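You operate a simulated robot arm through the tools that you are given. There is no shell and no other tool. Be economical: measure what you need, move in short steps, check, and stop when the job is done.

The job below is to be done with a simulated robot arm. You get a single attempt, and the scene is never put back.

Task
Take the white bottle from the shelf under the press table and put it on top of the grey spool. Switch the small steel switch on. Open the left ribbon bench drawer, take the spool marked "56" from the roll shelf and put it inside and shut the drawer again. Put one of the steel weights from the low shelf of the ribbon bench on the small grey screen. Put the bottle that says "purple" from the wooden table on top of the blue spool and the bottle that says "green" on the low shelf of the tub bench. Any order will do. Set down upright: white bottle, steel weight, bottle.

The check looks at the end state, three seconds after you hand in, the way a careful person would. Anything else that was tipped, shoved, dropped, spilled or broken makes it a failure.

Robot
A 6-joint arm with a fingered hand on a trunk, on a base that drives. Base frame: it is fixed to the floor where the robot stands at the start and does not move with it; the origin is under the middle of the robot, x ahead of it, y to its left, z up; the surface under the hand at the start is at about z = 780. Lengths are in mm, angles in rad, forces in N, time in s.
With the tool pointing down near the work surface it reaches from about 340 to 900 mm from the robot's upright axis, wherever it stands. Its first joint turns from -2.897 to 2.897 rad. Places, roughly: blue spool (6x6x5 cm) [3100, 1000, 800]; clear bottle, pink bottle [2750, 750, 750]; grey spool (6x6x5 cm) [-1200, -500, 800]; left ribbon bench drawer [2500, -1700, 800]; left ribbon bench drawer inside [2400, -1700, 700]; low shelf of the tub bench [3900, -3300, 200]; small grey screen [0, -3250, 1000]; small steel switch [900, -400, 900]; spool [2250, -1750, 1250]; steel weight (8x5x5 cm) [2500, -1500, 400]. Payload 5 kg.
The tool frame sits at the grasp point between the pads (the TCP): z along the fingers, y along the line on which they close. The tips reach 36 mm beyond it. The gripper opens to 120 mm. The gripper's body begins 42 mm behind the TCP. The gripper is a hand of 4 fingers: y runs from the thumb to the fingers, the wrist lies at [-19, -123, -211] in the tool frame.
Orientation is that of the tool frame in the base frame, as a unit quaternion [x, y, z, w]. With the fingers straight down and the wrist toward the robot, the tool's x, y and z point along [0, 1, 0], [1, 0, 0] and [0, 0, -1] of the base frame.

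Tools
- The arm moves only by the tool arm_command. Its argument "motion" is a list of rows, each a list of 2 entries, a list of its own where there are three numbers: the shift along the tool's x, y, z in m, then the turn, a rotation vector about the tool's x, y, z in rad. In form: [[[dx, dy, dz], [rx, ry, rz]], ...]. A call has 1 to 10 rows; each row is the pose to reach, as a shift and turn from the pose commanded when the call began, along the tool's axes at that moment. Each row takes 0.2 s and may step no farther than 50 mm and 0.15 rad from the row before; otherwise, the whole call is refused. A pose out of reach is approached as far as the arm can. The call stops where the force on the tool passes 40 N (or 10 N more than at its start, if that is more) or the arm is blocked; 0.2 s more then pass. In this call time passes only in rows, and 0.2 s behind the last. It gives the time, the measured TCP pose, the force on the tool (base axes), the opening and the grip force at its end, in the units of the frame above (readings bear some noise), with the torque about the TCP (base axes, N m) and any sound that the robot's microphone picked up.
- Cameras (640 x 400 px; columns grow to the right, rows downward): "scene" is now at [102.3, -20.9, 1569.5]; the picture's right is [-0.30, -0.96, 0.00], its down [-0.76, 0.24, -0.60] and it looks along [0.57, -0.18, -0.80] (base axes); focal length 262 px, centre (320, 200). "wrist" rides on the gripper at [73, -101, -142] in the tool frame; the picture's right is [-0.79, 0.29, -0.54], its down [-0.56, -0.70, 0.44] and it looks along [-0.25, 0.65, 0.71] (tool axes); focal length 280 px, centre (320, 200). There is no depth. A picture from a camera that has moved, and an enlarged one, comes with that camera's place and axes in the base frame and with its lens.
- capture(camera): a new picture of that camera. No time passes.
- raise_lower(by): slides the trunk up (or, below 0, down) by that many mm; the arm and the scene camera ride with it, the base frame stays. It gives what a move gives, with no picture.
- steer(legs): drives the robot by 1 to 6 legs, each [ahead, turn to the left] in mm and rad, along the robot's own axes; the way and the turn of a leg run together, so that a leg with both is an arc; at most 1500 mm and 3.142 rad a leg. The arm and the cameras ride along, it lands a little off, and it stops where it bumps. It gives what a move gives.
- finger_targets(index, middle, ring, thumb_bend, thumb_turn): sets how far each is bent, from 0 (flat) to 1 (curled in); at 0.3 the hand is open as for a grip, at 0.7 the pads meet at the TCP. One left out holds its place. A second passes; each finger stops where it meets its share of the squeeze, and holds until it gets a number again. It is the only way to open and close the hand. It gives what a move gives, with no picture; readings hold the bend of each and the force on the fingers (four entries, about 0 where the hand has none), thumb and palm. thumb_turn goes from beside the hand (0) to across from the fingers (1), as for a grip.
- turn_head(pan, tilt): turns the head with the scene camera to pan (to the left, within 1.501 rad either way) and tilt (down, from -0.506 to 1.204), counted from straight ahead of the robot. It gives what a move gives.
- zoom(camera, box): a new picture of the part [left, top, right, bottom] of that camera's present view, enlarged. No time passes.
- close_job(): hands the job in; it is judged then, once.

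Go step by step. Nothing tells you exact positions but the pictures and the camera data: compare them with the known pose of the tool, close in by small moves and look again before you grip or let go. The budget is 196 turns and 182 pictures, counting those below and the enlarged ones. Unless the task says otherwise, let go and move clear before handing in.

The tools are called after "Emit:" by a JSON object that holds its "fn" and its "kwargs". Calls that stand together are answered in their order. arm_command: Moves the arm, as the interface text tells. Its arguments: {"type":"object","properties":{"motion":{"type":"array","items":{"type":"array"}}},"required":["motion"]} The other tools are called the same way: raise_lower (by) slides the trunk up or down; finger_targets (index, middle, ring, thumb_bend, thumb_turn) moves the fingers one by one; steer (legs) drives the base; turn_head (pan, tilt) turns the head that bears the scene camera; capture (camera) takes a picture; zoom (camera, box) takes an enlarged picture of a part of a camera's view; close_job () hands the job in.

At the start:

```text
t: 0.0
position: [714.9, -11.0, 1126.1]
tcp_rot: [0.707, 0.707, 0.0, 0.0]
wrist_force: [-0.5, -0.5, -0.4]
torque: [-0.01, 0.0, -0.01]
opening: 119.5
finger_force: 0.1
shape: jaw
bend: [0.3, 0.3, 0.3, 0.3, 0.98]
finger forces: [0.1, 0.1, 0.0, 0.0, 0.0, 0.1]
trunk travel left (down, up): [-592.0, 248.0]
robot x, y, heading: [-2.0, -0.9, 0.005]
head pan, tilt: [-0.3, 0.927]
```

scene: 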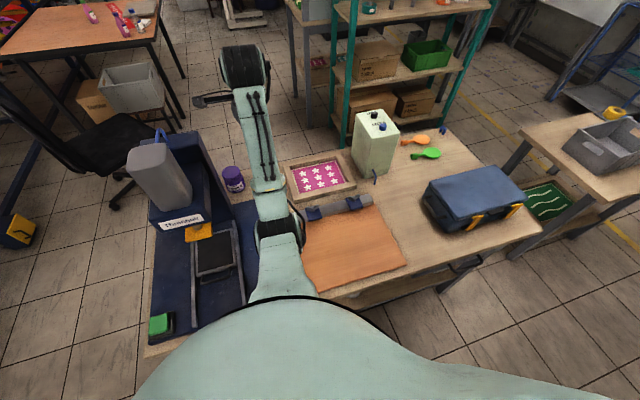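
wrist: 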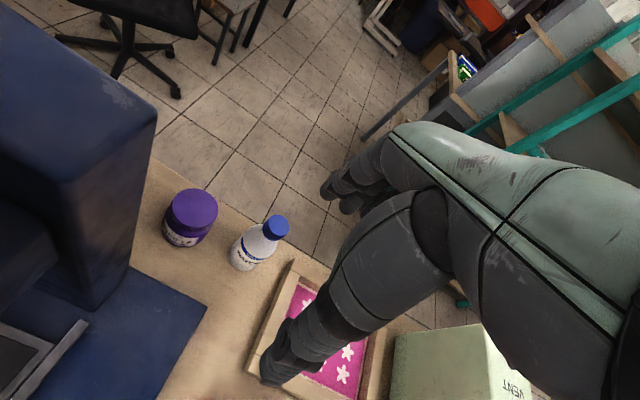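

I see the press table in front of me with a heat press, bottles and a green box. I will look around with the head first to map the room.

Emit:
{"fn": "turn_head", "kwargs": {"pan": 0.4, "tilt": 0.4}}

Emit:
{"fn": "capture", "kwargs": {"camera": "scene"}}

Emit:
{"fn": "turn_head", "kwargs": {"pan": -0.7, "tilt": 0.4}}

Emit:
{"fn": "capture", "kwargs": {"camera": "scene"}}

Emit:
{"fn": "turn_head", "kwargs": {"pan": -1.5, "tilt": 0.4}}

Emit:
{"fn": "capture", "kwargs": {"camera": "scene"}}

Emit:
{"fn": "turn_head", "kwargs": {"pan": 1.5, "tilt": 0.4}}

Emit:
{"fn": "capture", "kwargs": {"camera": "scene"}}

```text
t: 1.1
position: [714.1, -11.6, 1124.3]
tcp_rot: [0.707, 0.707, 0.001, -0.001]
wrist_force: [-0.1, -0.5, 0.2]
torque: [0.03, -0.02, 0.03]
opening: 119.4
finger_force: 0.1
shape: jaw
bend: [0.3, 0.3, 0.3, 0.3, 0.98]
finger forces: [0.0, 0.0, 0.0, 0.1, 0.1, 0.1]
trunk travel left (down, up): [-592.0, 248.0]
robot x, y, heading: [1.4, 2.0, 0.001]
head pan, tilt: [0.4, 0.4]
```

```text
179 pictures are left
camera scene: at [117.0, 37.0, 1614.4], right [0.39, -0.92, 0.0], down [-0.36, -0.15, -0.92], along [0.85, 0.36, -0.39], focal length 262 px, centre (320, 200)
```

scene: 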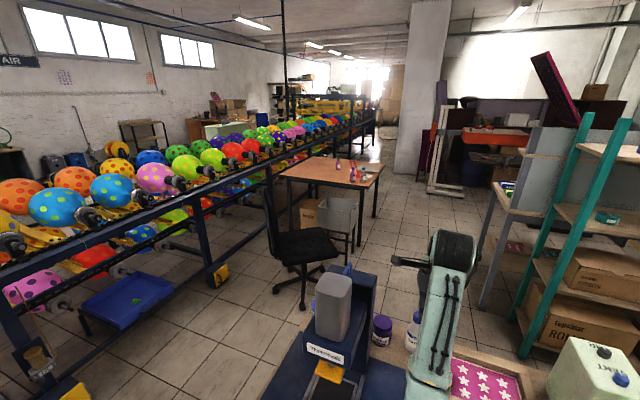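

```text
t: 2.4
position: [715.9, -10.9, 1124.9]
tcp_rot: [0.707, 0.707, 0.0, 0.0]
wrist_force: [-0.2, 0.6, -0.2]
torque: [-0.02, -0.03, 0.0]
opening: 119.6
finger_force: 0.0
shape: jaw
bend: [0.3, 0.3, 0.3, 0.3, 0.98]
finger forces: [0.0, 0.0, 0.0, 0.0, 0.0, 0.0]
trunk travel left (down, up): [-592.0, 248.0]
robot x, y, heading: [0.6, 0.4, 0.002]
head pan, tilt: [-0.7, 0.4]
```

```text
178 pictures are left
camera scene: at [102.6, -58.5, 1614.4], right [-0.64, -0.77, 0.0], down [-0.3, 0.25, -0.92], along [0.71, -0.59, -0.39], focal length 262 px, centre (320, 200)
```

scene: 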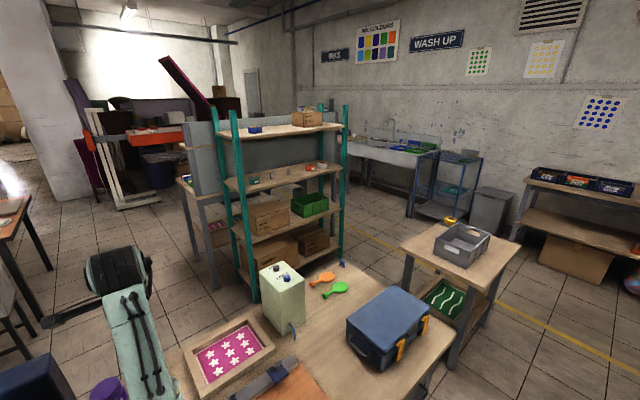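

```text
t: 3.5
position: [715.0, -11.4, 1125.2]
tcp_rot: [0.707, 0.707, 0.001, 0.0]
wrist_force: [-0.1, 0.0, -0.2]
torque: [0.02, 0.01, 0.01]
opening: 119.6
finger_force: 0.0
shape: jaw
bend: [0.3, 0.3, 0.3, 0.3, 0.98]
finger forces: [0.0, 0.0, 0.1, 0.0, 0.1, 0.0]
trunk travel left (down, up): [-592.0, 248.0]
robot x, y, heading: [0.4, 2.2, -0.004]
head pan, tilt: [-1.499, 0.4]
```

```text
177 pictures are left
camera scene: at [38.4, -91.3, 1614.5], right [-1.0, -0.07, 0.0], down [-0.03, 0.39, -0.92], along [0.07, -0.92, -0.39], focal length 262 px, centre (320, 200)
```

scene: 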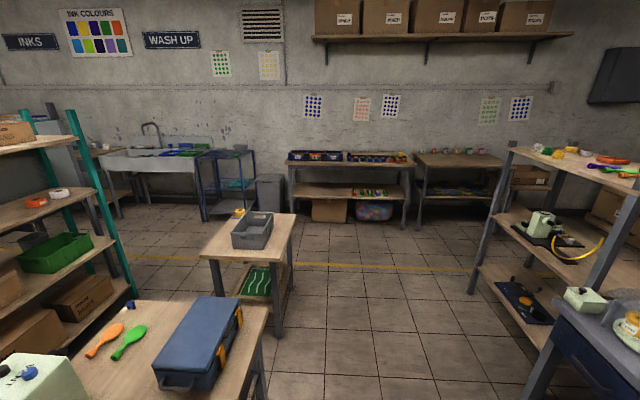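

```text
t: 6.1
position: [714.7, -11.7, 1125.9]
tcp_rot: [0.707, 0.707, 0.0, 0.0]
wrist_force: [0.3, -0.2, -0.5]
torque: [-0.03, -0.01, 0.02]
opening: 119.7
finger_force: 0.0
shape: jaw
bend: [0.3, 0.3, 0.3, 0.3, 0.98]
finger forces: [0.1, 0.0, 0.0, 0.0, 0.1, 0.0]
trunk travel left (down, up): [-592.0, 248.0]
robot x, y, heading: [0.4, -1.0, 0.002]
head pan, tilt: [1.499, 0.4]
```

```text
176 pictures are left
camera scene: at [38.3, 93.5, 1614.5], right [1.0, -0.07, 0.0], down [-0.03, -0.39, -0.92], along [0.07, 0.92, -0.39], focal length 262 px, centre (320, 200)
```

scene: 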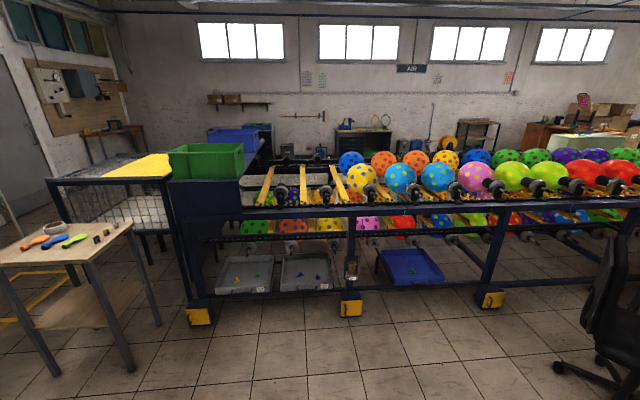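

The switch should be on the green VENT box. I zoom there and look at the press table.

Emit:
{"fn": "turn_head", "kwargs": {"pan": -0.4, "tilt": 0.75}}

Emit:
{"fn": "zoom", "kwargs": {"camera": "scene", "box": [240, 60, 480, 260]}}

Emit:
{"fn": "zoom", "kwargs": {"camera": "wrist", "box": [380, 280, 560, 400]}}

```text
t: 8.0
position: [713.4, -12.1, 1125.8]
tcp_rot: [0.707, 0.707, 0.001, 0.0]
wrist_force: [0.7, -0.2, 0.7]
torque: [-0.02, 0.0, -0.01]
opening: 119.6
finger_force: 0.1
shape: jaw
bend: [0.3, 0.3, 0.3, 0.3, 0.98]
finger forces: [0.1, 0.1, 0.0, 0.0, 0.1, 0.0]
trunk travel left (down, up): [-592.0, 248.0]
robot x, y, heading: [1.2, 1.5, -0.002]
head pan, tilt: [-0.4, 0.75]
```

```text
2.00 times, centred on (360, 160) of scene
camera zoom: at [108.0, -31.1, 1583.4], right [-0.39, -0.92, 0.0], down [-0.63, 0.27, -0.73], along [0.67, -0.28, -0.68], focal length 523 px, centre (240, 280)
```

zoom: 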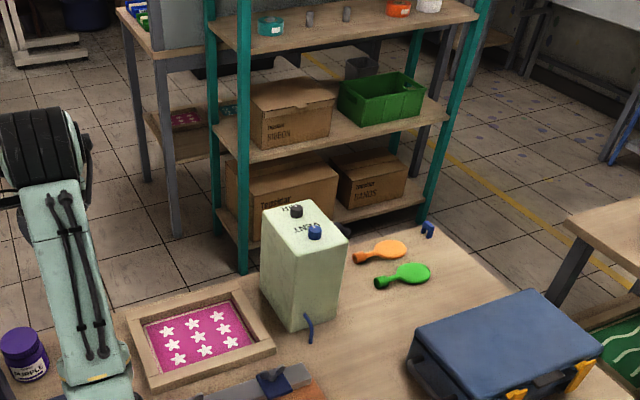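

```text
3.33 times, centred on (470, 340) of wrist
camera zoom: at [613.8, 61.3, 1268.0], right [0.29, -0.79, 0.54], down [-0.7, -0.56, -0.44], along [0.65, -0.25, -0.71], focal length 935 px, centre (-180, -267)
```

zoom: 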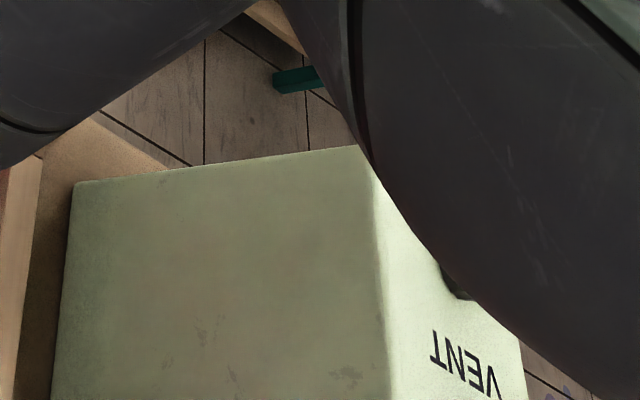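

I look more closely at the top of the VENT box.

Emit:
{"fn": "zoom", "kwargs": {"camera": "scene", "box": [325, 150, 385, 190]}}

Emit:
{"fn": "zoom", "kwargs": {"camera": "scene", "box": [320, 150, 440, 240]}}

```text
10.00 times, centred on (355, 170) of scene
camera zoom: at [108.0, -31.1, 1583.4], right [-0.39, -0.92, 0.0], down [-0.63, 0.27, -0.73], along [0.67, -0.28, -0.68], focal length 2615 px, centre (-30, 500)
```

zoom: 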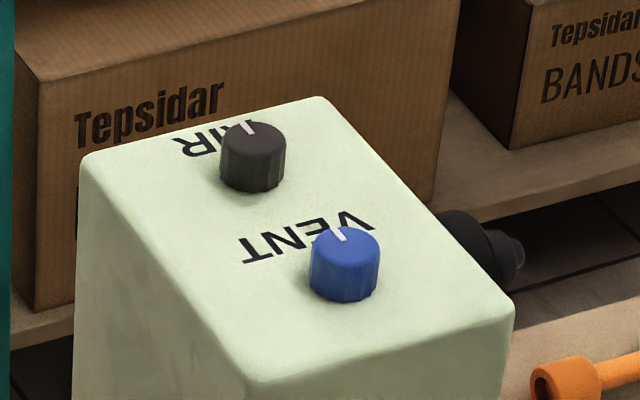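

```text
4.44 times, centred on (380, 195) of scene
camera zoom: at [108.0, -31.1, 1583.4], right [-0.39, -0.92, 0.0], down [-0.63, 0.27, -0.73], along [0.67, -0.28, -0.68], focal length 1162 px, centre (53, 222)
```

zoom: 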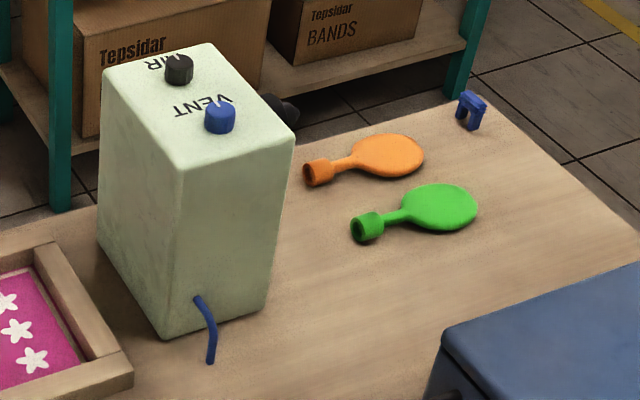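

The VENT box stands around (800,-400), with a part sticking out of its far side, maybe the switch. I back off to see the shelf under this table.

Emit:
{"fn": "steer", "kwargs": {"legs": [[-900, 0]]}}

Emit:
{"fn": "turn_head", "kwargs": {"pan": 0, "tilt": 0.6}}

Emit:
{"fn": "capture", "kwargs": {"camera": "scene"}}

Emit:
{"fn": "turn_head", "kwargs": {"pan": -1.4, "tilt": 0.6}}

Emit:
{"fn": "capture", "kwargs": {"camera": "scene"}}

```text
t: 11.8
position: [74.8, 3.2, 1126.6]
tcp_rot: [0.7, 0.714, 0.0, 0.001]
wrist_force: [0.2, 0.7, -0.4]
torque: [-0.03, 0.03, -0.02]
opening: 120.0
finger_force: 0.2
shape: jaw
bend: [0.3, 0.3, 0.3, 0.3, 0.98]
finger forces: [0.0, 0.1, 0.1, 0.0, 0.0, 0.1]
trunk travel left (down, up): [-592.0, 248.0]
robot x, y, heading: [-639.5, -8.7, 0.055]
head pan, tilt: [-0.4, 0.75]
stopped in leg 1: the robot was blocked; the commanded pose is now the measured one
```

```text
t: 12.7
position: [73.5, 6.2, 1125.2]
tcp_rot: [0.699, 0.715, 0.001, 0.001]
wrist_force: [-1.0, 0.3, 0.8]
torque: [0.01, -0.05, 0.02]
opening: 119.7
finger_force: 0.0
shape: jaw
bend: [0.3, 0.3, 0.3, 0.3, 0.98]
finger forces: [0.0, 0.0, 0.1, 0.1, 0.0, 0.1]
trunk travel left (down, up): [-592.0, 248.0]
robot x, y, heading: [-639.2, -6.6, 0.063]
head pan, tilt: [0.0, 0.6]
```

```text
171 pictures are left
camera scene: at [-522.2, -0.2, 1596.3], right [0.06, -1.0, 0.0], down [-0.56, -0.03, -0.83], along [0.82, 0.05, -0.56], focal length 262 px, centre (320, 200)
```

scene: 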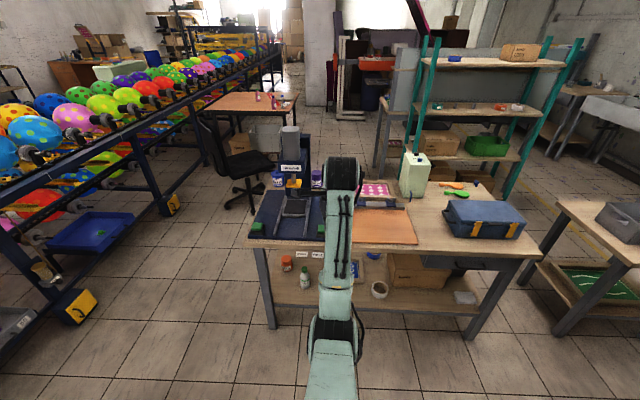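

```text
t: 14.2
position: [74.1, 4.3, 1127.1]
tcp_rot: [0.699, 0.715, 0.001, 0.0]
wrist_force: [0.3, -0.2, -1.1]
torque: [0.03, 0.03, -0.01]
opening: 119.8
finger_force: 0.0
shape: jaw
bend: [0.3, 0.3, 0.3, 0.3, 0.98]
finger forces: [0.1, 0.0, 0.0, 0.0, 0.0, 0.0]
trunk travel left (down, up): [-592.0, 248.0]
robot x, y, heading: [-638.9, -9.9, 0.055]
head pan, tilt: [-1.4, 0.6]
```

```text
170 pictures are left
camera scene: at [-589.1, -90.9, 1596.2], right [-0.97, -0.23, 0.0], down [-0.13, 0.55, -0.83], along [0.19, -0.8, -0.56], focal length 262 px, centre (320, 200)
```

scene: 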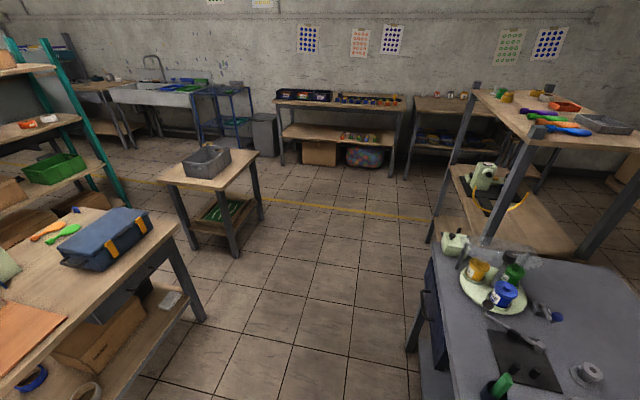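

The white bottle seems to be on the shelf (one with a green cap, one with an orange cap). I lower the trunk to look in under the table.

Emit:
{"fn": "turn_head", "kwargs": {"pan": 0.1, "tilt": 0.6}}

Emit:
{"fn": "raise_lower", "kwargs": {"by": -400}}

Emit:
{"fn": "capture", "kwargs": {"camera": "scene"}}

Emit:
{"fn": "capture", "kwargs": {"camera": "wrist"}}

```text
t: 15.8
position: [73.7, 6.2, 1126.3]
tcp_rot: [0.699, 0.716, 0.001, 0.0]
wrist_force: [-0.7, 0.5, -0.5]
torque: [0.0, -0.02, -0.01]
opening: 120.0
finger_force: 0.0
shape: jaw
bend: [0.3, 0.3, 0.3, 0.3, 0.98]
finger forces: [0.1, 0.1, 0.0, 0.0, 0.0, 0.0]
trunk travel left (down, up): [-592.0, 248.0]
robot x, y, heading: [-638.5, -7.9, 0.056]
head pan, tilt: [0.099, 0.6]
```

```text
t: 19.6
position: [72.9, 5.9, 726.4]
tcp_rot: [0.699, 0.715, 0.001, 0.001]
wrist_force: [-0.2, 0.0, 0.3]
torque: [-0.03, -0.01, 0.01]
opening: 119.5
finger_force: 0.1
shape: jaw
bend: [0.3, 0.3, 0.3, 0.3, 0.98]
finger forces: [0.1, 0.0, 0.0, 0.0, 0.0, 0.0]
trunk travel left (down, up): [-192.0, 648.0]
robot x, y, heading: [-639.4, -6.7, 0.054]
head pan, tilt: [0.099, 0.6]
```

```text
169 pictures are left
camera scene: at [-522.0, 9.1, 1196.3], right [0.16, -0.99, 0.0], down [-0.56, -0.09, -0.83], along [0.81, 0.13, -0.56], focal length 262 px, centre (320, 200)
```

scene: 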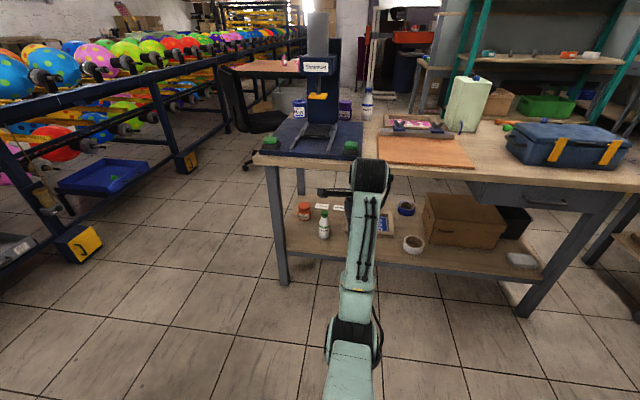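

```text
168 pictures are left
camera wrist: at [-29.3, 75.4, 868.8], right [0.31, -0.78, 0.54], down [-0.69, -0.58, -0.44], along [0.66, -0.24, -0.71], focal length 280 px, centre (320, 200)
```

wrist: 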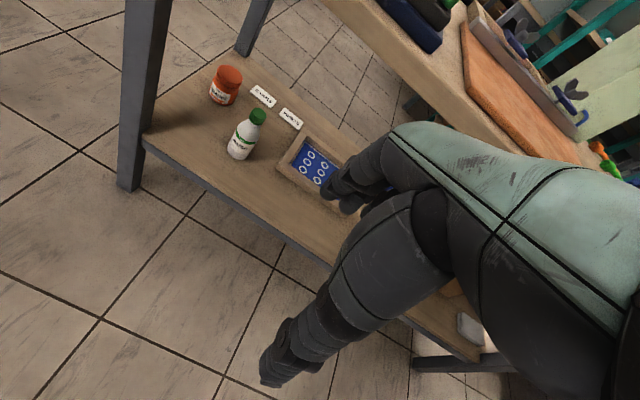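

White bottle with green cap stands on the shelf around (480,140), shelf height about 260. I turn the hand so that the fingers point forward and close sideways, in two calls.

Emit:
{"fn": "arm_command", "kwargs": {"motion": [[[0, 0, 0], [-0.0837, 0.0837, 0.0837]], [[0, 0, 0], [-0.1674, 0.1674, 0.1674]], [[0, 0, 0], [-0.2511, 0.2511, 0.2511]], [[0, 0, 0], [-0.3348, 0.3348, 0.3348]], [[0, 0, 0], [-0.4185, 0.4185, 0.4185]], [[0, 0, 0], [-0.5022, 0.5022, 0.5022]], [[0, 0, 0], [-0.5859, 0.5859, 0.5859]], [[0, 0, 0], [-0.6696, 0.6696, 0.6696]], [[0, 0, 0], [-0.7533, 0.7533, 0.7533]], [[0, 0, 0], [-0.837, 0.837, 0.837]]]}}

Emit:
{"fn": "capture", "kwargs": {"camera": "scene"}}

```text
t: 21.8
position: [75.0, 7.4, 726.0]
tcp_rot: [0.796, 0.268, 0.543, -0.007]
wrist_force: [0.1, 0.4, -0.3]
torque: [0.01, 0.0, 0.0]
opening: 119.9
finger_force: 0.0
shape: jaw
bend: [0.3, 0.3, 0.3, 0.3, 0.98]
finger forces: [0.0, 0.0, 0.0, 0.0, 0.0, 0.1]
trunk travel left (down, up): [-192.0, 648.0]
robot x, y, heading: [-641.2, -6.8, 0.06]
head pan, tilt: [0.099, 0.6]
```

```text
167 pictures are left
camera scene: at [-522.0, 9.2, 1196.2], right [0.16, -0.99, 0.0], down [-0.56, -0.09, -0.83], along [0.81, 0.13, -0.56], focal length 262 px, centre (320, 200)
```

scene: 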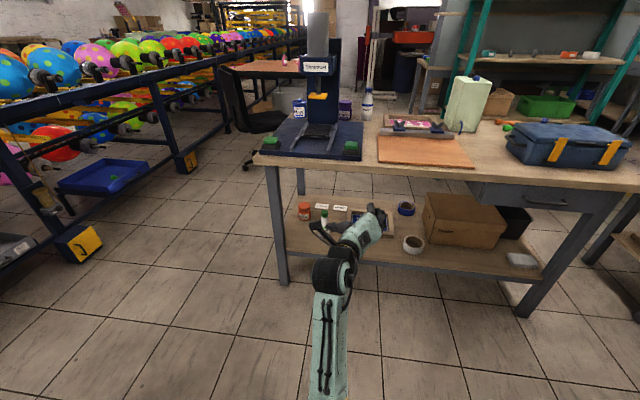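

The rotation works; I finish it.

Emit:
{"fn": "arm_command", "kwargs": {"motion": [[[0, 0, 0], [-0.075, 0.075, 0.075]], [[0, 0, 0], [-0.15, 0.15, 0.15]], [[0, 0, 0], [-0.225, 0.225, 0.225]], [[0, 0, 0], [-0.3, 0.3, 0.3]], [[0, 0, 0], [-0.372, 0.372, 0.372]]]}}

Emit:
{"fn": "raise_lower", "kwargs": {"by": -190}}

Emit:
{"fn": "capture", "kwargs": {"camera": "wrist"}}

Emit:
{"fn": "capture", "kwargs": {"camera": "scene"}}

```text
t: 23.0
position: [74.0, 6.3, 727.0]
tcp_rot: [0.706, 0.008, 0.709, -0.009]
wrist_force: [0.1, -0.1, 0.1]
torque: [-0.01, -0.01, 0.02]
opening: 119.7
finger_force: 0.0
shape: jaw
bend: [0.3, 0.3, 0.3, 0.3, 0.98]
finger forces: [0.1, 0.1, 0.1, 0.1, 0.0, 0.0]
trunk travel left (down, up): [-192.0, 648.0]
robot x, y, heading: [-640.0, -9.1, 0.06]
head pan, tilt: [0.099, 0.6]
```

```text
t: 25.1
position: [74.9, 6.7, 537.1]
tcp_rot: [0.707, 0.009, 0.707, -0.008]
wrist_force: [-0.6, 0.9, -0.2]
torque: [-0.04, 0.02, 0.01]
opening: 119.9
finger_force: 0.1
shape: jaw
bend: [0.3, 0.3, 0.3, 0.3, 0.98]
finger forces: [0.0, 0.0, 0.1, 0.0, 0.0, 0.0]
trunk travel left (down, up): [-2.0, 838.0]
robot x, y, heading: [-641.4, -5.0, 0.052]
head pan, tilt: [0.099, 0.6]
```

```text
166 pictures are left
camera wrist: at [-70.5, 104.2, 609.5], right [-0.53, -0.3, -0.79], down [0.43, 0.71, -0.56], along [0.73, -0.64, -0.25], focal length 280 px, centre (320, 200)
```

wrist: 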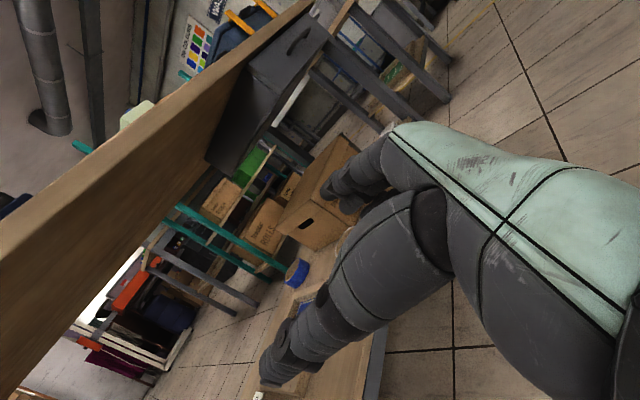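

```text
165 pictures are left
camera scene: at [-522.0, 9.1, 1006.3], right [0.16, -0.99, 0.0], down [-0.56, -0.09, -0.83], along [0.81, 0.13, -0.56], focal length 262 px, centre (320, 200)
```

scene: 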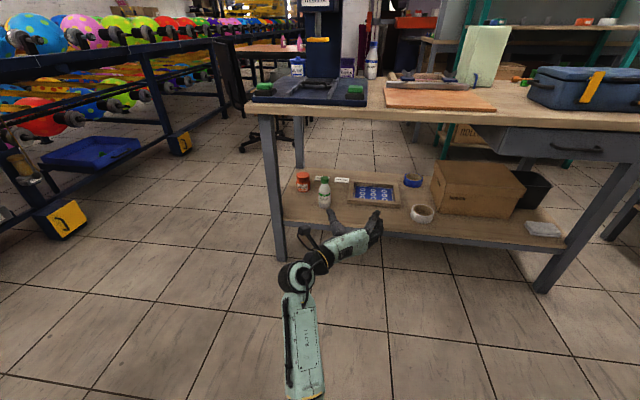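

I zoom on the bottle for a precise fix.

Emit:
{"fn": "zoom", "kwargs": {"camera": "scene", "box": [270, 150, 430, 250]}}

```text
4.00 times, centred on (350, 200) of scene
camera zoom: at [-522.0, 9.1, 1006.3], right [0.16, -0.99, 0.0], down [-0.56, -0.09, -0.83], along [0.81, 0.13, -0.56], focal length 1046 px, centre (200, 200)
```

zoom: 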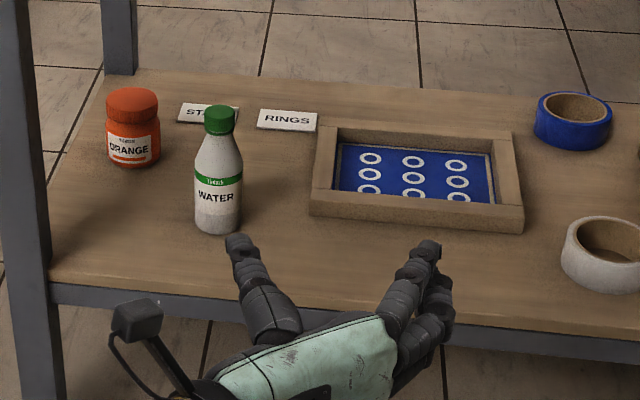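

Bottle: about 55 mm thick, base at (500,152,270), top about 430. I lower and shift the arm left, then drive up.

Emit:
{"fn": "arm_command", "kwargs": {"motion": [[[-0.019, -0.0165, -0.012], [0, 0, 0]], [[-0.038, -0.033, -0.024], [0, 0, 0]], [[-0.057, -0.0495, -0.036], [0, 0, 0]], [[-0.076, -0.066, -0.048], [0, 0, 0]], [[-0.095, -0.0825, -0.06], [0, 0, 0]], [[-0.114, -0.099, -0.072], [0, 0, 0]], [[-0.133, -0.1155, -0.084], [0, 0, 0]], [[-0.152, -0.132, -0.096], [0, 0, 0]], [[-0.171, -0.1485, -0.108], [0, 0, 0]], [[-0.19, -0.165, -0.12], [0, 0, 0]]]}}

Emit:
{"fn": "steer", "kwargs": {"legs": [[360, -0.055]]}}

Emit:
{"fn": "capture", "kwargs": {"camera": "wrist"}}

Emit:
{"fn": "capture", "kwargs": {"camera": "scene"}}

```text
t: 27.3
position: [-48.3, 167.2, 354.6]
tcp_rot: [0.704, 0.006, 0.71, -0.01]
wrist_force: [0.3, -0.4, 0.0]
torque: [0.0, -0.01, -0.01]
opening: 119.9
finger_force: 0.1
shape: jaw
bend: [0.3, 0.3, 0.3, 0.3, 0.98]
finger forces: [0.0, 0.0, 0.0, 0.0, 0.1, 0.0]
trunk travel left (down, up): [-2.0, 838.0]
robot x, y, heading: [-642.3, -6.4, 0.059]
head pan, tilt: [0.099, 0.6]
```

```text
t: 29.9
position: [328.0, 147.2, 357.3]
tcp_rot: [0.701, -0.014, 0.713, 0.006]
wrist_force: [0.7, 0.3, -0.7]
torque: [0.06, 0.01, 0.0]
opening: 119.5
finger_force: 0.1
shape: jaw
bend: [0.3, 0.3, 0.3, 0.3, 0.98]
finger forces: [0.0, 0.0, 0.1, 0.0, 0.0, 0.0]
trunk travel left (down, up): [-2.0, 838.0]
robot x, y, heading: [-275.7, 5.8, 0.0]
head pan, tilt: [0.099, 0.6]
```

```text
163 pictures are left
camera wrist: at [187.3, 250.8, 428.5], right [-0.54, -0.26, -0.8], down [0.47, 0.69, -0.54], along [0.7, -0.67, -0.25], focal length 280 px, centre (320, 200)
```

wrist: 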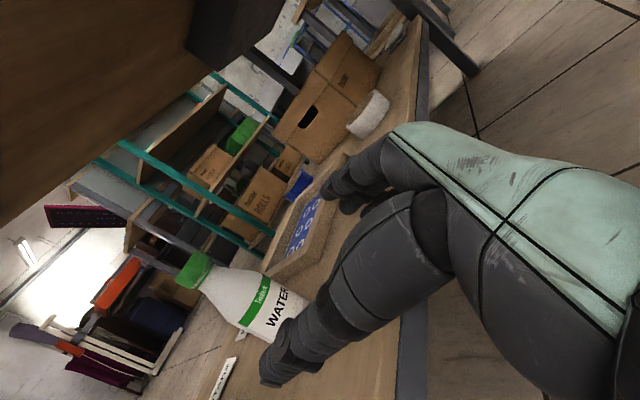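

```text
162 pictures are left
camera scene: at [-159.0, 10.5, 1007.4], right [0.1, -0.99, 0.0], down [-0.56, -0.05, -0.83], along [0.82, 0.09, -0.56], focal length 262 px, centre (320, 200)
```

scene: 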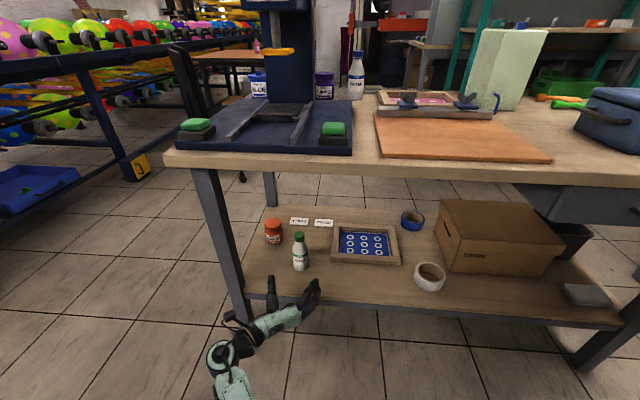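

Triangulation gives the bottle axis at (476,147), directly ahead of the hand. I advance 148 mm.

Emit:
{"fn": "arm_command", "kwargs": {"motion": [[[-0.001, -0.001, 0.025], [0, 0, 0]], [[-0.002, -0.002, 0.05], [0, 0, 0]], [[-0.004, -0.003, 0.075], [0, 0, 0]], [[-0.006, -0.004, 0.1], [0, 0, 0]], [[-0.008, -0.004, 0.125], [0, 0, 0]], [[-0.009, -0.004, 0.147], [0, 0, 0]]]}}

Emit:
{"fn": "capture", "kwargs": {"camera": "wrist"}}

Emit:
{"fn": "zoom", "kwargs": {"camera": "scene", "box": [220, 200, 380, 300]}}

```text
t: 31.2
position: [459.7, 137.5, 374.7]
tcp_rot: [0.708, -0.011, 0.706, 0.007]
wrist_force: [0.4, 0.4, 0.5]
torque: [-0.01, 0.04, 0.02]
opening: 119.8
finger_force: 0.1
shape: jaw
bend: [0.3, 0.3, 0.3, 0.3, 0.98]
finger forces: [0.1, 0.0, 0.1, 0.0, 0.0, 0.0]
out of reach, approached as far as the arm can: row 2, 3, 4, 5, 6
trunk travel left (down, up): [-2.0, 838.0]
robot x, y, heading: [-274.6, 4.8, 0.005]
head pan, tilt: [0.099, 0.6]
```

```text
161 pictures are left
camera wrist: at [320.5, 241.8, 448.8], right [-0.55, -0.27, -0.79], down [0.46, 0.69, -0.56], along [0.7, -0.67, -0.26], focal length 280 px, centre (320, 200)
```

wrist: 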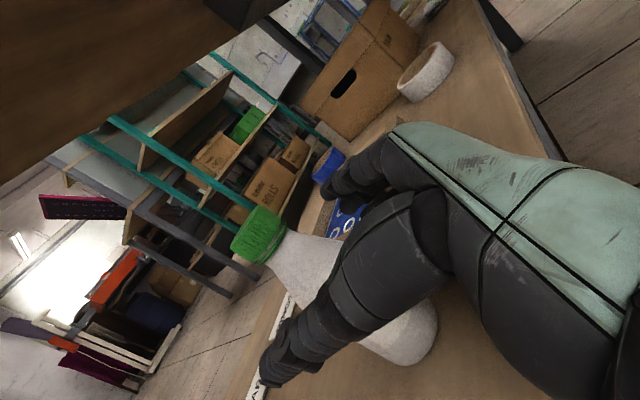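

```text
4.00 times, centred on (300, 250) of scene
camera zoom: at [-153.8, 14.2, 1006.2], right [0.1, -0.99, 0.0], down [-0.56, -0.06, -0.83], along [0.82, 0.08, -0.56], focal length 1046 px, centre (400, 0)
```

zoom: 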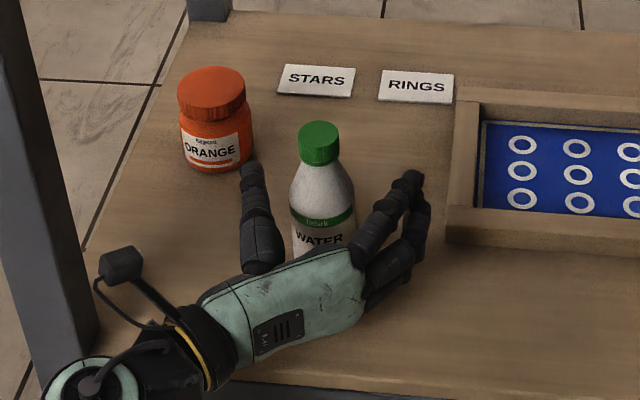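

The arm is at the limit of its reach, so I retract 75 mm, drive the base 90 mm closer, then finish.

Emit:
{"fn": "arm_command", "kwargs": {"motion": [[[0, 0, -0.025], [0, 0, 0]], [[0, 0, -0.05], [0, 0, 0]], [[0, 0, -0.075], [0, 0, 0]], [[0, 0, -0.1], [0, 0, 0]]]}}

Emit:
{"fn": "steer", "kwargs": {"legs": [[80, 0]]}}

```text
t: 32.2
position: [359.5, 141.2, 373.7]
tcp_rot: [0.703, -0.013, 0.711, 0.008]
wrist_force: [0.9, 0.6, -0.1]
torque: [-0.01, 0.03, -0.01]
opening: 119.7
finger_force: 0.1
shape: jaw
bend: [0.3, 0.3, 0.3, 0.3, 0.98]
finger forces: [0.0, 0.0, 0.0, 0.1, 0.1, 0.0]
trunk travel left (down, up): [-2.0, 838.0]
robot x, y, heading: [-276.5, 4.3, -0.0]
head pan, tilt: [0.099, 0.6]
```

```text
t: 33.3
position: [438.5, 143.1, 373.7]
tcp_rot: [0.703, -0.011, 0.711, 0.008]
wrist_force: [0.4, -0.2, -0.8]
torque: [0.0, -0.01, 0.03]
opening: 119.9
finger_force: 0.0
shape: jaw
bend: [0.3, 0.3, 0.3, 0.3, 0.98]
finger forces: [0.0, 0.1, 0.0, 0.1, 0.0, 0.1]
trunk travel left (down, up): [-2.0, 838.0]
robot x, y, heading: [-191.8, 6.2, 0.009]
head pan, tilt: [0.099, 0.6]
```

Now I go down 28 and forward 38 mm.

Emit:
{"fn": "arm_command", "kwargs": {"motion": [[[-0.014, -0.002, 0.0], [0, 0, 0]], [[-0.027, -0.004, 0.0], [0, 0, 0]], [[-0.027, -0.005, 0.02], [0, 0, 0]], [[-0.028, -0.005, 0.038], [0, 0, 0]]]}}

Emit:
{"fn": "zoom", "kwargs": {"camera": "scene", "box": [220, 200, 380, 300]}}

Emit:
{"fn": "capture", "kwargs": {"camera": "wrist"}}

```text
t: 34.3
position: [474.3, 144.9, 359.1]
tcp_rot: [0.706, -0.012, 0.708, 0.007]
wrist_force: [0.1, -0.1, -0.7]
torque: [-0.03, 0.02, 0.03]
opening: 120.0
finger_force: 0.0
shape: jaw
bend: [0.3, 0.3, 0.3, 0.3, 0.98]
finger forces: [0.0, 0.0, 0.1, 0.0, 0.0, 0.0]
out of reach, approached as far as the arm can: row 2, 3, 4
trunk travel left (down, up): [-2.0, 838.0]
robot x, y, heading: [-194.3, 4.6, 0.002]
head pan, tilt: [0.099, 0.6]
```

```text
4.00 times, centred on (300, 250) of scene
camera zoom: at [-75.2, 14.6, 1006.2], right [0.1, -0.99, 0.0], down [-0.56, -0.06, -0.83], along [0.82, 0.09, -0.56], focal length 1046 px, centre (400, 0)
```

zoom: 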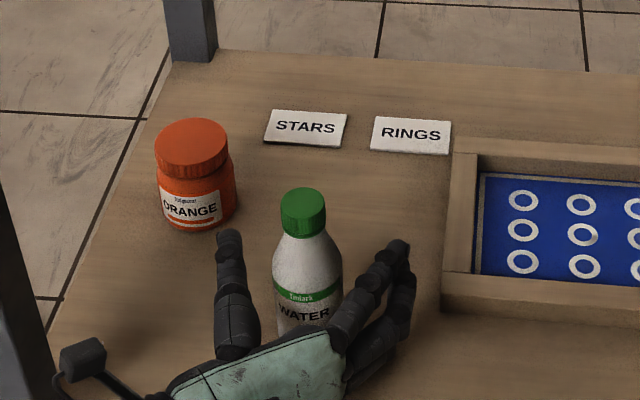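

```text
158 pictures are left
camera wrist: at [334.2, 249.0, 432.5], right [-0.55, -0.27, -0.79], down [0.46, 0.69, -0.55], along [0.7, -0.67, -0.25], focal length 280 px, centre (320, 200)
```

wrist: 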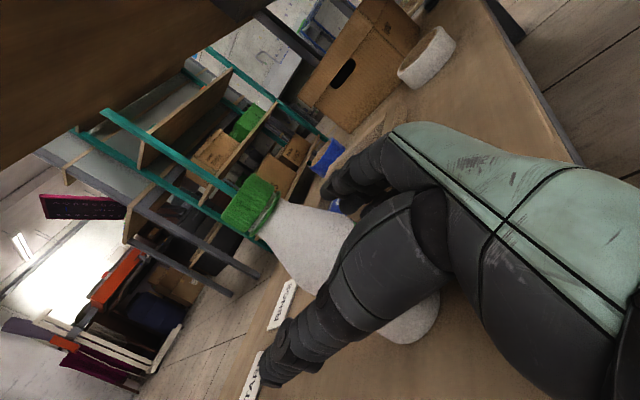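

Bottle is between thumb and fingers. I close.

Emit:
{"fn": "finger_targets", "kwargs": {"index": 0.7, "middle": 0.7, "ring": 0.7, "thumb_bend": 0.7}}

Emit:
{"fn": "zoom", "kwargs": {"camera": "scene", "box": [220, 200, 380, 300]}}

```text
t: 35.3
position: [473.9, 144.3, 359.5]
tcp_rot: [0.706, -0.011, 0.709, 0.009]
wrist_force: [-0.5, -1.4, -0.4]
torque: [-0.1, -0.04, -0.04]
opening: 43.7
finger_force: 24.3
shape: fingers
bend: [0.58, 0.65, 0.64, 0.59, 0.95]
finger forces: [11.1, 5.5, 6.5, 0.0, 25.1, 0.0]
trunk travel left (down, up): [-2.0, 838.0]
robot x, y, heading: [-195.5, 4.8, 0.005]
head pan, tilt: [0.099, 0.6]
```

```text
4.00 times, centred on (300, 250) of scene
camera zoom: at [-75.2, 14.6, 1006.2], right [0.1, -0.99, 0.0], down [-0.56, -0.06, -0.83], along [0.82, 0.09, -0.56], focal length 1046 px, centre (400, 0)
```

zoom: 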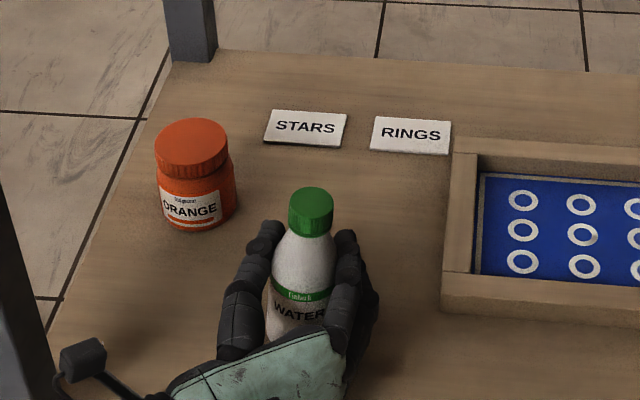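

Gripped with 24 N. I lift 60 mm with the trunk and check.

Emit:
{"fn": "raise_lower", "kwargs": {"by": 60}}

Emit:
{"fn": "zoom", "kwargs": {"camera": "scene", "box": [220, 200, 380, 300]}}

Emit:
{"fn": "capture", "kwargs": {"camera": "wrist"}}

```text
t: 36.3
position: [473.6, 143.0, 418.6]
tcp_rot: [0.705, -0.012, 0.709, 0.008]
wrist_force: [0.6, -0.4, -2.4]
torque: [-0.02, 0.03, 0.01]
opening: 43.7
finger_force: 24.7
shape: fingers
bend: [0.58, 0.65, 0.64, 0.59, 0.95]
finger forces: [10.9, 5.4, 6.4, 0.0, 25.1, 0.1]
trunk travel left (down, up): [-62.0, 778.0]
robot x, y, heading: [-193.0, 7.9, 0.0]
head pan, tilt: [0.099, 0.6]
```

```text
4.00 times, centred on (300, 250) of scene
camera zoom: at [-74.9, 14.7, 1066.2], right [0.1, -0.99, 0.0], down [-0.56, -0.06, -0.82], along [0.82, 0.09, -0.57], focal length 1046 px, centre (400, 0)
```

zoom: 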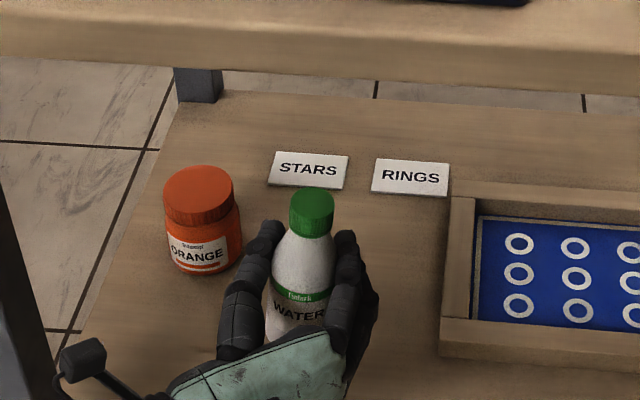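

```text
155 pictures are left
camera wrist: at [334.2, 248.9, 492.2], right [-0.55, -0.27, -0.79], down [0.46, 0.69, -0.55], along [0.7, -0.67, -0.25], focal length 280 px, centre (320, 200)
```

wrist: 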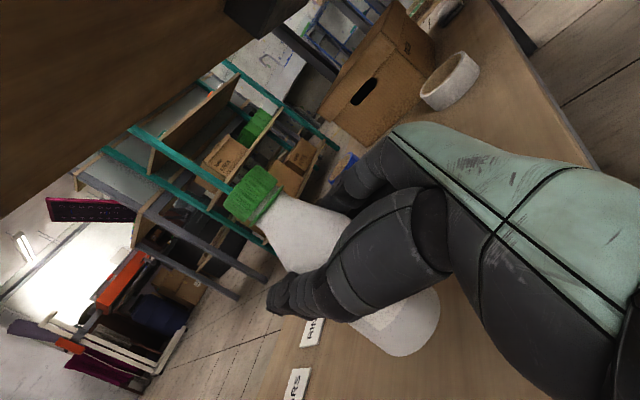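

Bottle is held upright. I back out, raise the hand above table height and turn right to look at the grey spool bench.

Emit:
{"fn": "steer", "kwargs": {"legs": [[-350, 0]]}}

Emit:
{"fn": "raise_lower", "kwargs": {"by": 600}}

Emit:
{"fn": "steer", "kwargs": {"legs": [[0, -1.571], [480, 0]]}}

Emit:
{"fn": "turn_head", "kwargs": {"pan": -1.1, "tilt": 0.8}}

Emit:
{"fn": "capture", "kwargs": {"camera": "scene"}}

```text
t: 38.8
position: [115.4, 144.2, 418.7]
tcp_rot: [0.706, -0.012, 0.708, 0.008]
wrist_force: [-0.2, -0.4, -2.4]
torque: [-0.03, 0.0, 0.01]
opening: 43.3
finger_force: 23.6
shape: fingers
bend: [0.58, 0.65, 0.64, 0.59, 0.95]
finger forces: [10.9, 5.5, 6.4, 0.0, 25.2, 0.0]
trunk travel left (down, up): [-62.0, 778.0]
robot x, y, heading: [-555.4, 3.0, 0.006]
head pan, tilt: [0.099, 0.6]
```

```text
refused: 600 is not a number from -400 to 400
```

```text
t: 46.4
position: [-400.3, -1139.7, 418.7]
tcp_rot: [-0.494, 0.505, -0.498, -0.504]
wrist_force: [0.7, -0.1, -2.7]
torque: [0.0, 0.03, 0.0]
opening: 43.6
finger_force: 24.0
shape: fingers
bend: [0.58, 0.65, 0.64, 0.59, 0.95]
finger forces: [10.8, 5.5, 6.3, 0.0, 24.9, 0.0]
trunk travel left (down, up): [-62.0, 778.0]
robot x, y, heading: [-551.1, -474.5, -1.555]
head pan, tilt: [0.099, 0.6]
```

```text
t: 47.8
position: [-401.5, -1140.0, 419.3]
tcp_rot: [-0.494, 0.505, -0.498, -0.504]
wrist_force: [0.4, 0.3, -1.4]
torque: [-0.01, 0.04, 0.0]
opening: 43.2
finger_force: 23.9
shape: fingers
bend: [0.58, 0.65, 0.64, 0.59, 0.95]
finger forces: [10.9, 5.6, 6.3, 0.0, 24.9, 0.1]
trunk travel left (down, up): [-62.0, 778.0]
robot x, y, heading: [-549.3, -471.9, -1.558]
head pan, tilt: [-1.1, 0.799]
```

```text
154 pictures are left
camera scene: at [-617.2, -540.2, 1049.4], right [-0.47, 0.88, 0.0], down [0.63, 0.33, -0.7], along [-0.62, -0.33, -0.72], focal length 262 px, centre (320, 200)
```

scene: 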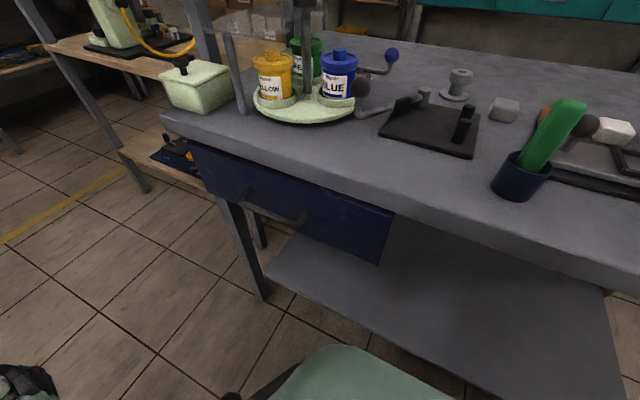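

The raise was too large in one step (limit 400), but nothing was touched. I raise in two steps and look at the spool.

Emit:
{"fn": "raise_lower", "kwargs": {"by": 400}}

Emit:
{"fn": "raise_lower", "kwargs": {"by": 200}}

Emit:
{"fn": "capture", "kwargs": {"camera": "scene"}}

Emit:
{"fn": "zoom", "kwargs": {"camera": "scene", "box": [400, 110, 560, 210]}}

```text
t: 51.6
position: [-400.9, -1140.2, 819.7]
tcp_rot: [-0.494, 0.505, -0.498, -0.504]
wrist_force: [0.1, -0.2, -1.6]
torque: [-0.03, -0.02, -0.02]
opening: 43.5
finger_force: 23.7
shape: fingers
bend: [0.58, 0.65, 0.64, 0.59, 0.95]
finger forces: [10.8, 5.6, 6.2, 0.0, 24.9, 0.0]
trunk travel left (down, up): [-462.0, 378.0]
robot x, y, heading: [-548.0, -472.4, -1.553]
head pan, tilt: [-1.1, 0.799]
```

```text
t: 53.8
position: [-401.1, -1139.9, 1019.4]
tcp_rot: [-0.493, 0.505, -0.498, -0.504]
wrist_force: [0.1, 0.3, -1.6]
torque: [-0.01, 0.04, 0.0]
opening: 43.3
finger_force: 23.9
shape: fingers
bend: [0.58, 0.65, 0.64, 0.59, 0.95]
finger forces: [10.8, 5.6, 6.2, 0.1, 24.7, 0.0]
trunk travel left (down, up): [-662.0, 178.0]
robot x, y, heading: [-548.0, -470.5, -1.556]
head pan, tilt: [-1.1, 0.799]
```

```text
153 pictures are left
camera scene: at [-617.1, -540.4, 1649.3], right [-0.47, 0.88, 0.0], down [0.63, 0.33, -0.7], along [-0.62, -0.32, -0.72], focal length 262 px, centre (320, 200)
```

scene: 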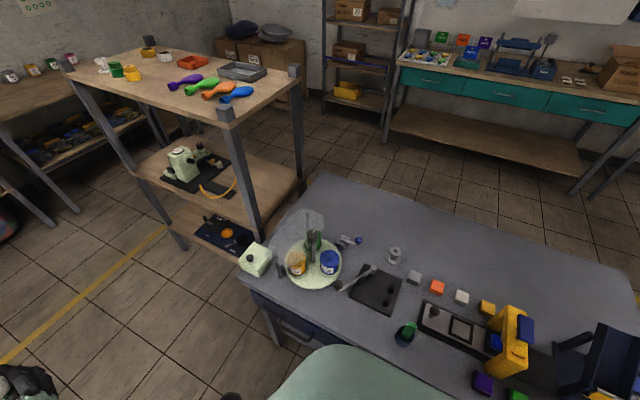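

```text
4.00 times, centred on (480, 160) of scene
camera zoom: at [-617.1, -540.4, 1649.3], right [-0.47, 0.88, 0.0], down [0.63, 0.33, -0.7], along [-0.62, -0.32, -0.72], focal length 1046 px, centre (-320, 360)
```

zoom: 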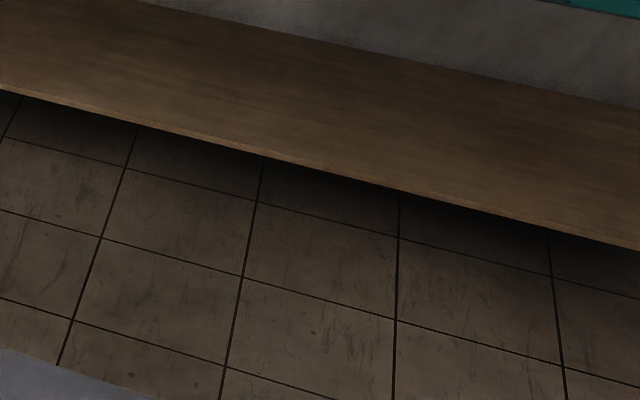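

Emit:
{"fn": "zoom", "kwargs": {"camera": "scene", "box": [330, 220, 490, 320]}}

```text
4.00 times, centred on (410, 270) of scene
camera zoom: at [-617.1, -540.4, 1649.3], right [-0.47, 0.88, 0.0], down [0.63, 0.33, -0.7], along [-0.62, -0.32, -0.72], focal length 1046 px, centre (-40, -80)
```

zoom: 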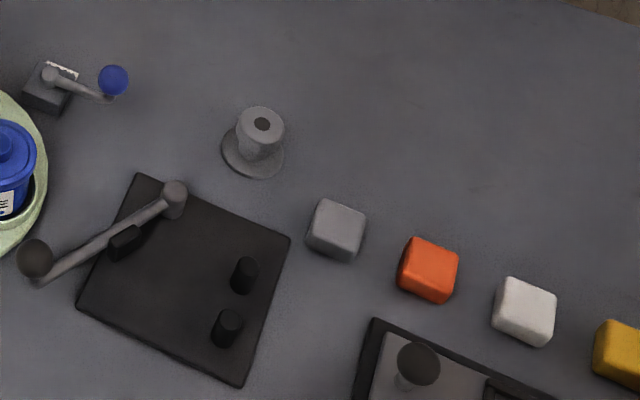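

The grey spool stands around (-1220,-542). A stirrer pole beside the paint cans is in the swing path, so I retract the arm and raise the trunk before turning.

Emit:
{"fn": "arm_command", "kwargs": {"motion": [[[0, 0, -0.04], [0, 0, 0]], [[0, 0, -0.08], [0, 0, 0]], [[0, 0, -0.12], [0, 0, 0]], [[0, 0, -0.16], [0, 0, 0]]]}}

Emit:
{"fn": "raise_lower", "kwargs": {"by": 170}}

Emit:
{"fn": "steer", "kwargs": {"legs": [[-85, 0], [0, -1.585]]}}

Emit:
{"fn": "turn_head", "kwargs": {"pan": 0, "tilt": 0.8}}

Emit:
{"fn": "capture", "kwargs": {"camera": "scene"}}

Emit:
{"fn": "capture", "kwargs": {"camera": "wrist"}}

```text
t: 54.8
position: [-397.9, -977.4, 1019.6]
tcp_rot: [-0.492, 0.505, -0.499, -0.504]
wrist_force: [0.1, 1.1, -2.3]
torque: [0.03, 0.02, -0.01]
opening: 43.1
finger_force: 23.3
shape: fingers
bend: [0.58, 0.65, 0.64, 0.59, 0.95]
finger forces: [10.9, 5.6, 6.1, 0.0, 24.8, 0.0]
trunk travel left (down, up): [-662.0, 178.0]
robot x, y, heading: [-548.6, -471.2, -1.558]
head pan, tilt: [-1.1, 0.799]
```

```text
t: 56.7
position: [-398.4, -978.4, 1187.6]
tcp_rot: [-0.494, 0.505, -0.498, -0.504]
wrist_force: [-0.6, 0.5, -2.5]
torque: [0.01, -0.02, -0.04]
opening: 43.4
finger_force: 23.8
shape: fingers
bend: [0.58, 0.65, 0.64, 0.59, 0.95]
finger forces: [10.9, 5.6, 6.3, 0.0, 24.8, 0.0]
trunk travel left (down, up): [-832.0, 8.0]
robot x, y, heading: [-545.3, -473.8, -1.553]
head pan, tilt: [-1.1, 0.799]
```

```text
t: 62.4
position: [-1057.3, -532.9, 1188.2]
tcp_rot: [-0.014, -0.706, -0.011, 0.708]
wrist_force: [0.5, -0.4, -1.9]
torque: [-0.01, -0.01, -0.01]
opening: 42.8
finger_force: 23.9
shape: fingers
bend: [0.58, 0.65, 0.65, 0.59, 0.95]
finger forces: [10.8, 5.5, 6.0, 0.0, 24.6, 0.0]
trunk travel left (down, up): [-832.0, 8.0]
robot x, y, heading: [-546.2, -397.9, 3.136]
head pan, tilt: [-1.1, 0.799]
```

```text
t: 63.8
position: [-1056.1, -533.0, 1188.5]
tcp_rot: [-0.015, -0.706, -0.01, 0.708]
wrist_force: [0.2, -0.9, -1.4]
torque: [0.0, -0.02, 0.01]
opening: 42.8
finger_force: 23.9
shape: fingers
bend: [0.58, 0.65, 0.65, 0.59, 0.95]
finger forces: [10.8, 5.6, 5.9, 0.1, 24.6, 0.1]
trunk travel left (down, up): [-832.0, 8.0]
robot x, y, heading: [-548.7, -391.8, 3.138]
head pan, tilt: [0.0, 0.799]
```

```text
150 pictures are left
camera scene: at [-658.5, -391.4, 1819.3], right [0.01, 1.0, 0.0], down [0.72, 0.0, -0.7], along [-0.7, 0.0, -0.72], focal length 262 px, centre (320, 200)
```

scene: 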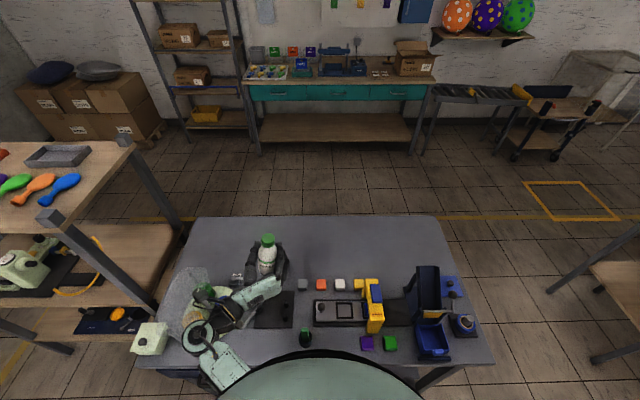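

```text
149 pictures are left
camera wrist: at [-918.2, -638.9, 1261.3], right [0.55, 0.26, -0.79], down [-0.47, -0.69, -0.55], along [-0.69, 0.68, -0.25], focal length 280 px, centre (320, 200)
```

wrist: 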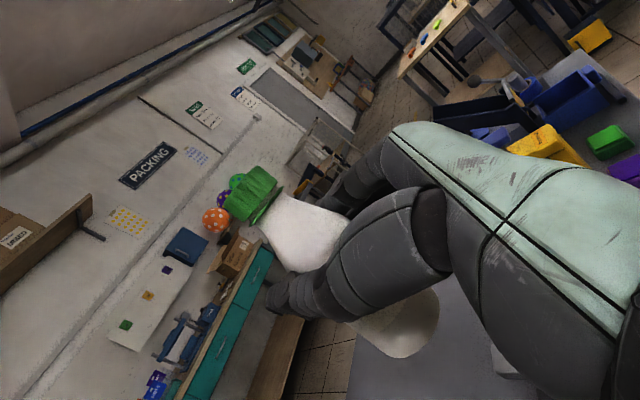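

The spool is hidden behind the hand. To keep the wrist clear of both the blue can and the brush cup I yaw the hand 25° left and advance to above the spool, staying high.

Emit:
{"fn": "arm_command", "kwargs": {"motion": [[[0, 0, 0.0], [0.11, 0, 0]], [[0, 0, 0], [0.22, 0, 0]], [[0, 0, 0.0], [0.33, 0, 0]], [[0, 0, 0.03], [0.436, 0, 0]], [[0, -0.005, 0.07], [0.436, 0, 0]], [[0, -0.01, 0.11], [0.436, 0, 0]], [[0, -0.01, 0.135], [0.436, 0, 0]]]}}

Emit:
{"fn": "capture", "kwargs": {"camera": "scene"}}

Emit:
{"fn": "capture", "kwargs": {"camera": "wrist"}}

```text
t: 65.4
position: [-1193.1, -538.4, 1191.6]
tcp_rot: [0.139, -0.691, 0.142, 0.695]
wrist_force: [-0.6, 0.5, -2.5]
torque: [0.0, -0.01, -0.04]
opening: 42.9
finger_force: 23.6
shape: fingers
bend: [0.58, 0.65, 0.65, 0.6, 0.95]
finger forces: [10.8, 5.6, 6.0, 0.1, 24.5, 0.0]
trunk travel left (down, up): [-832.0, 8.0]
robot x, y, heading: [-545.8, -392.1, 3.139]
head pan, tilt: [0.0, 0.799]
```

```text
148 pictures are left
camera scene: at [-659.2, -391.1, 1819.3], right [0.01, 1.0, 0.0], down [0.72, 0.0, -0.7], along [-0.7, 0.0, -0.72], focal length 262 px, centre (320, 200)
```

scene: 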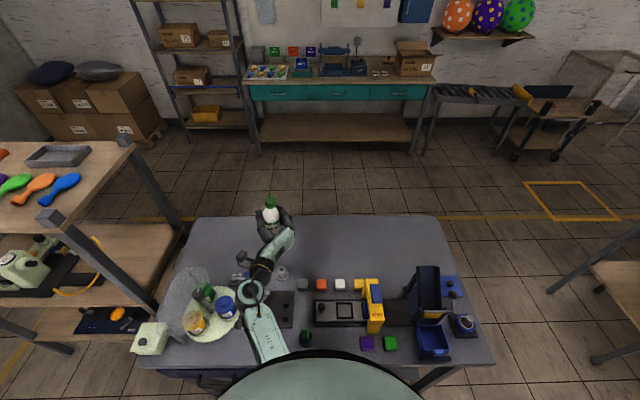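

```text
147 pictures are left
camera wrist: at [-1021.4, -576.7, 1262.5], right [0.38, 0.47, -0.79], down [-0.14, -0.82, -0.55], along [-0.91, 0.32, -0.25], focal length 280 px, centre (320, 200)
```

wrist: 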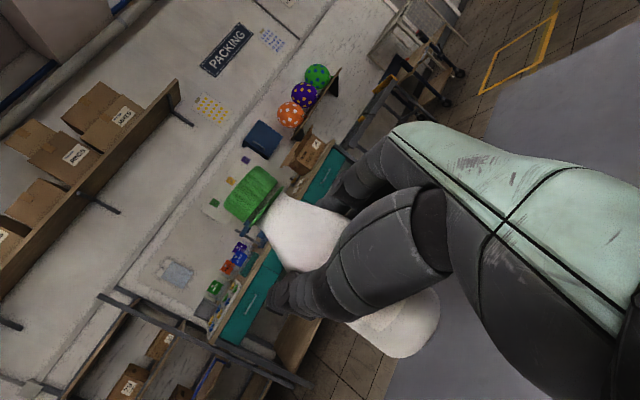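

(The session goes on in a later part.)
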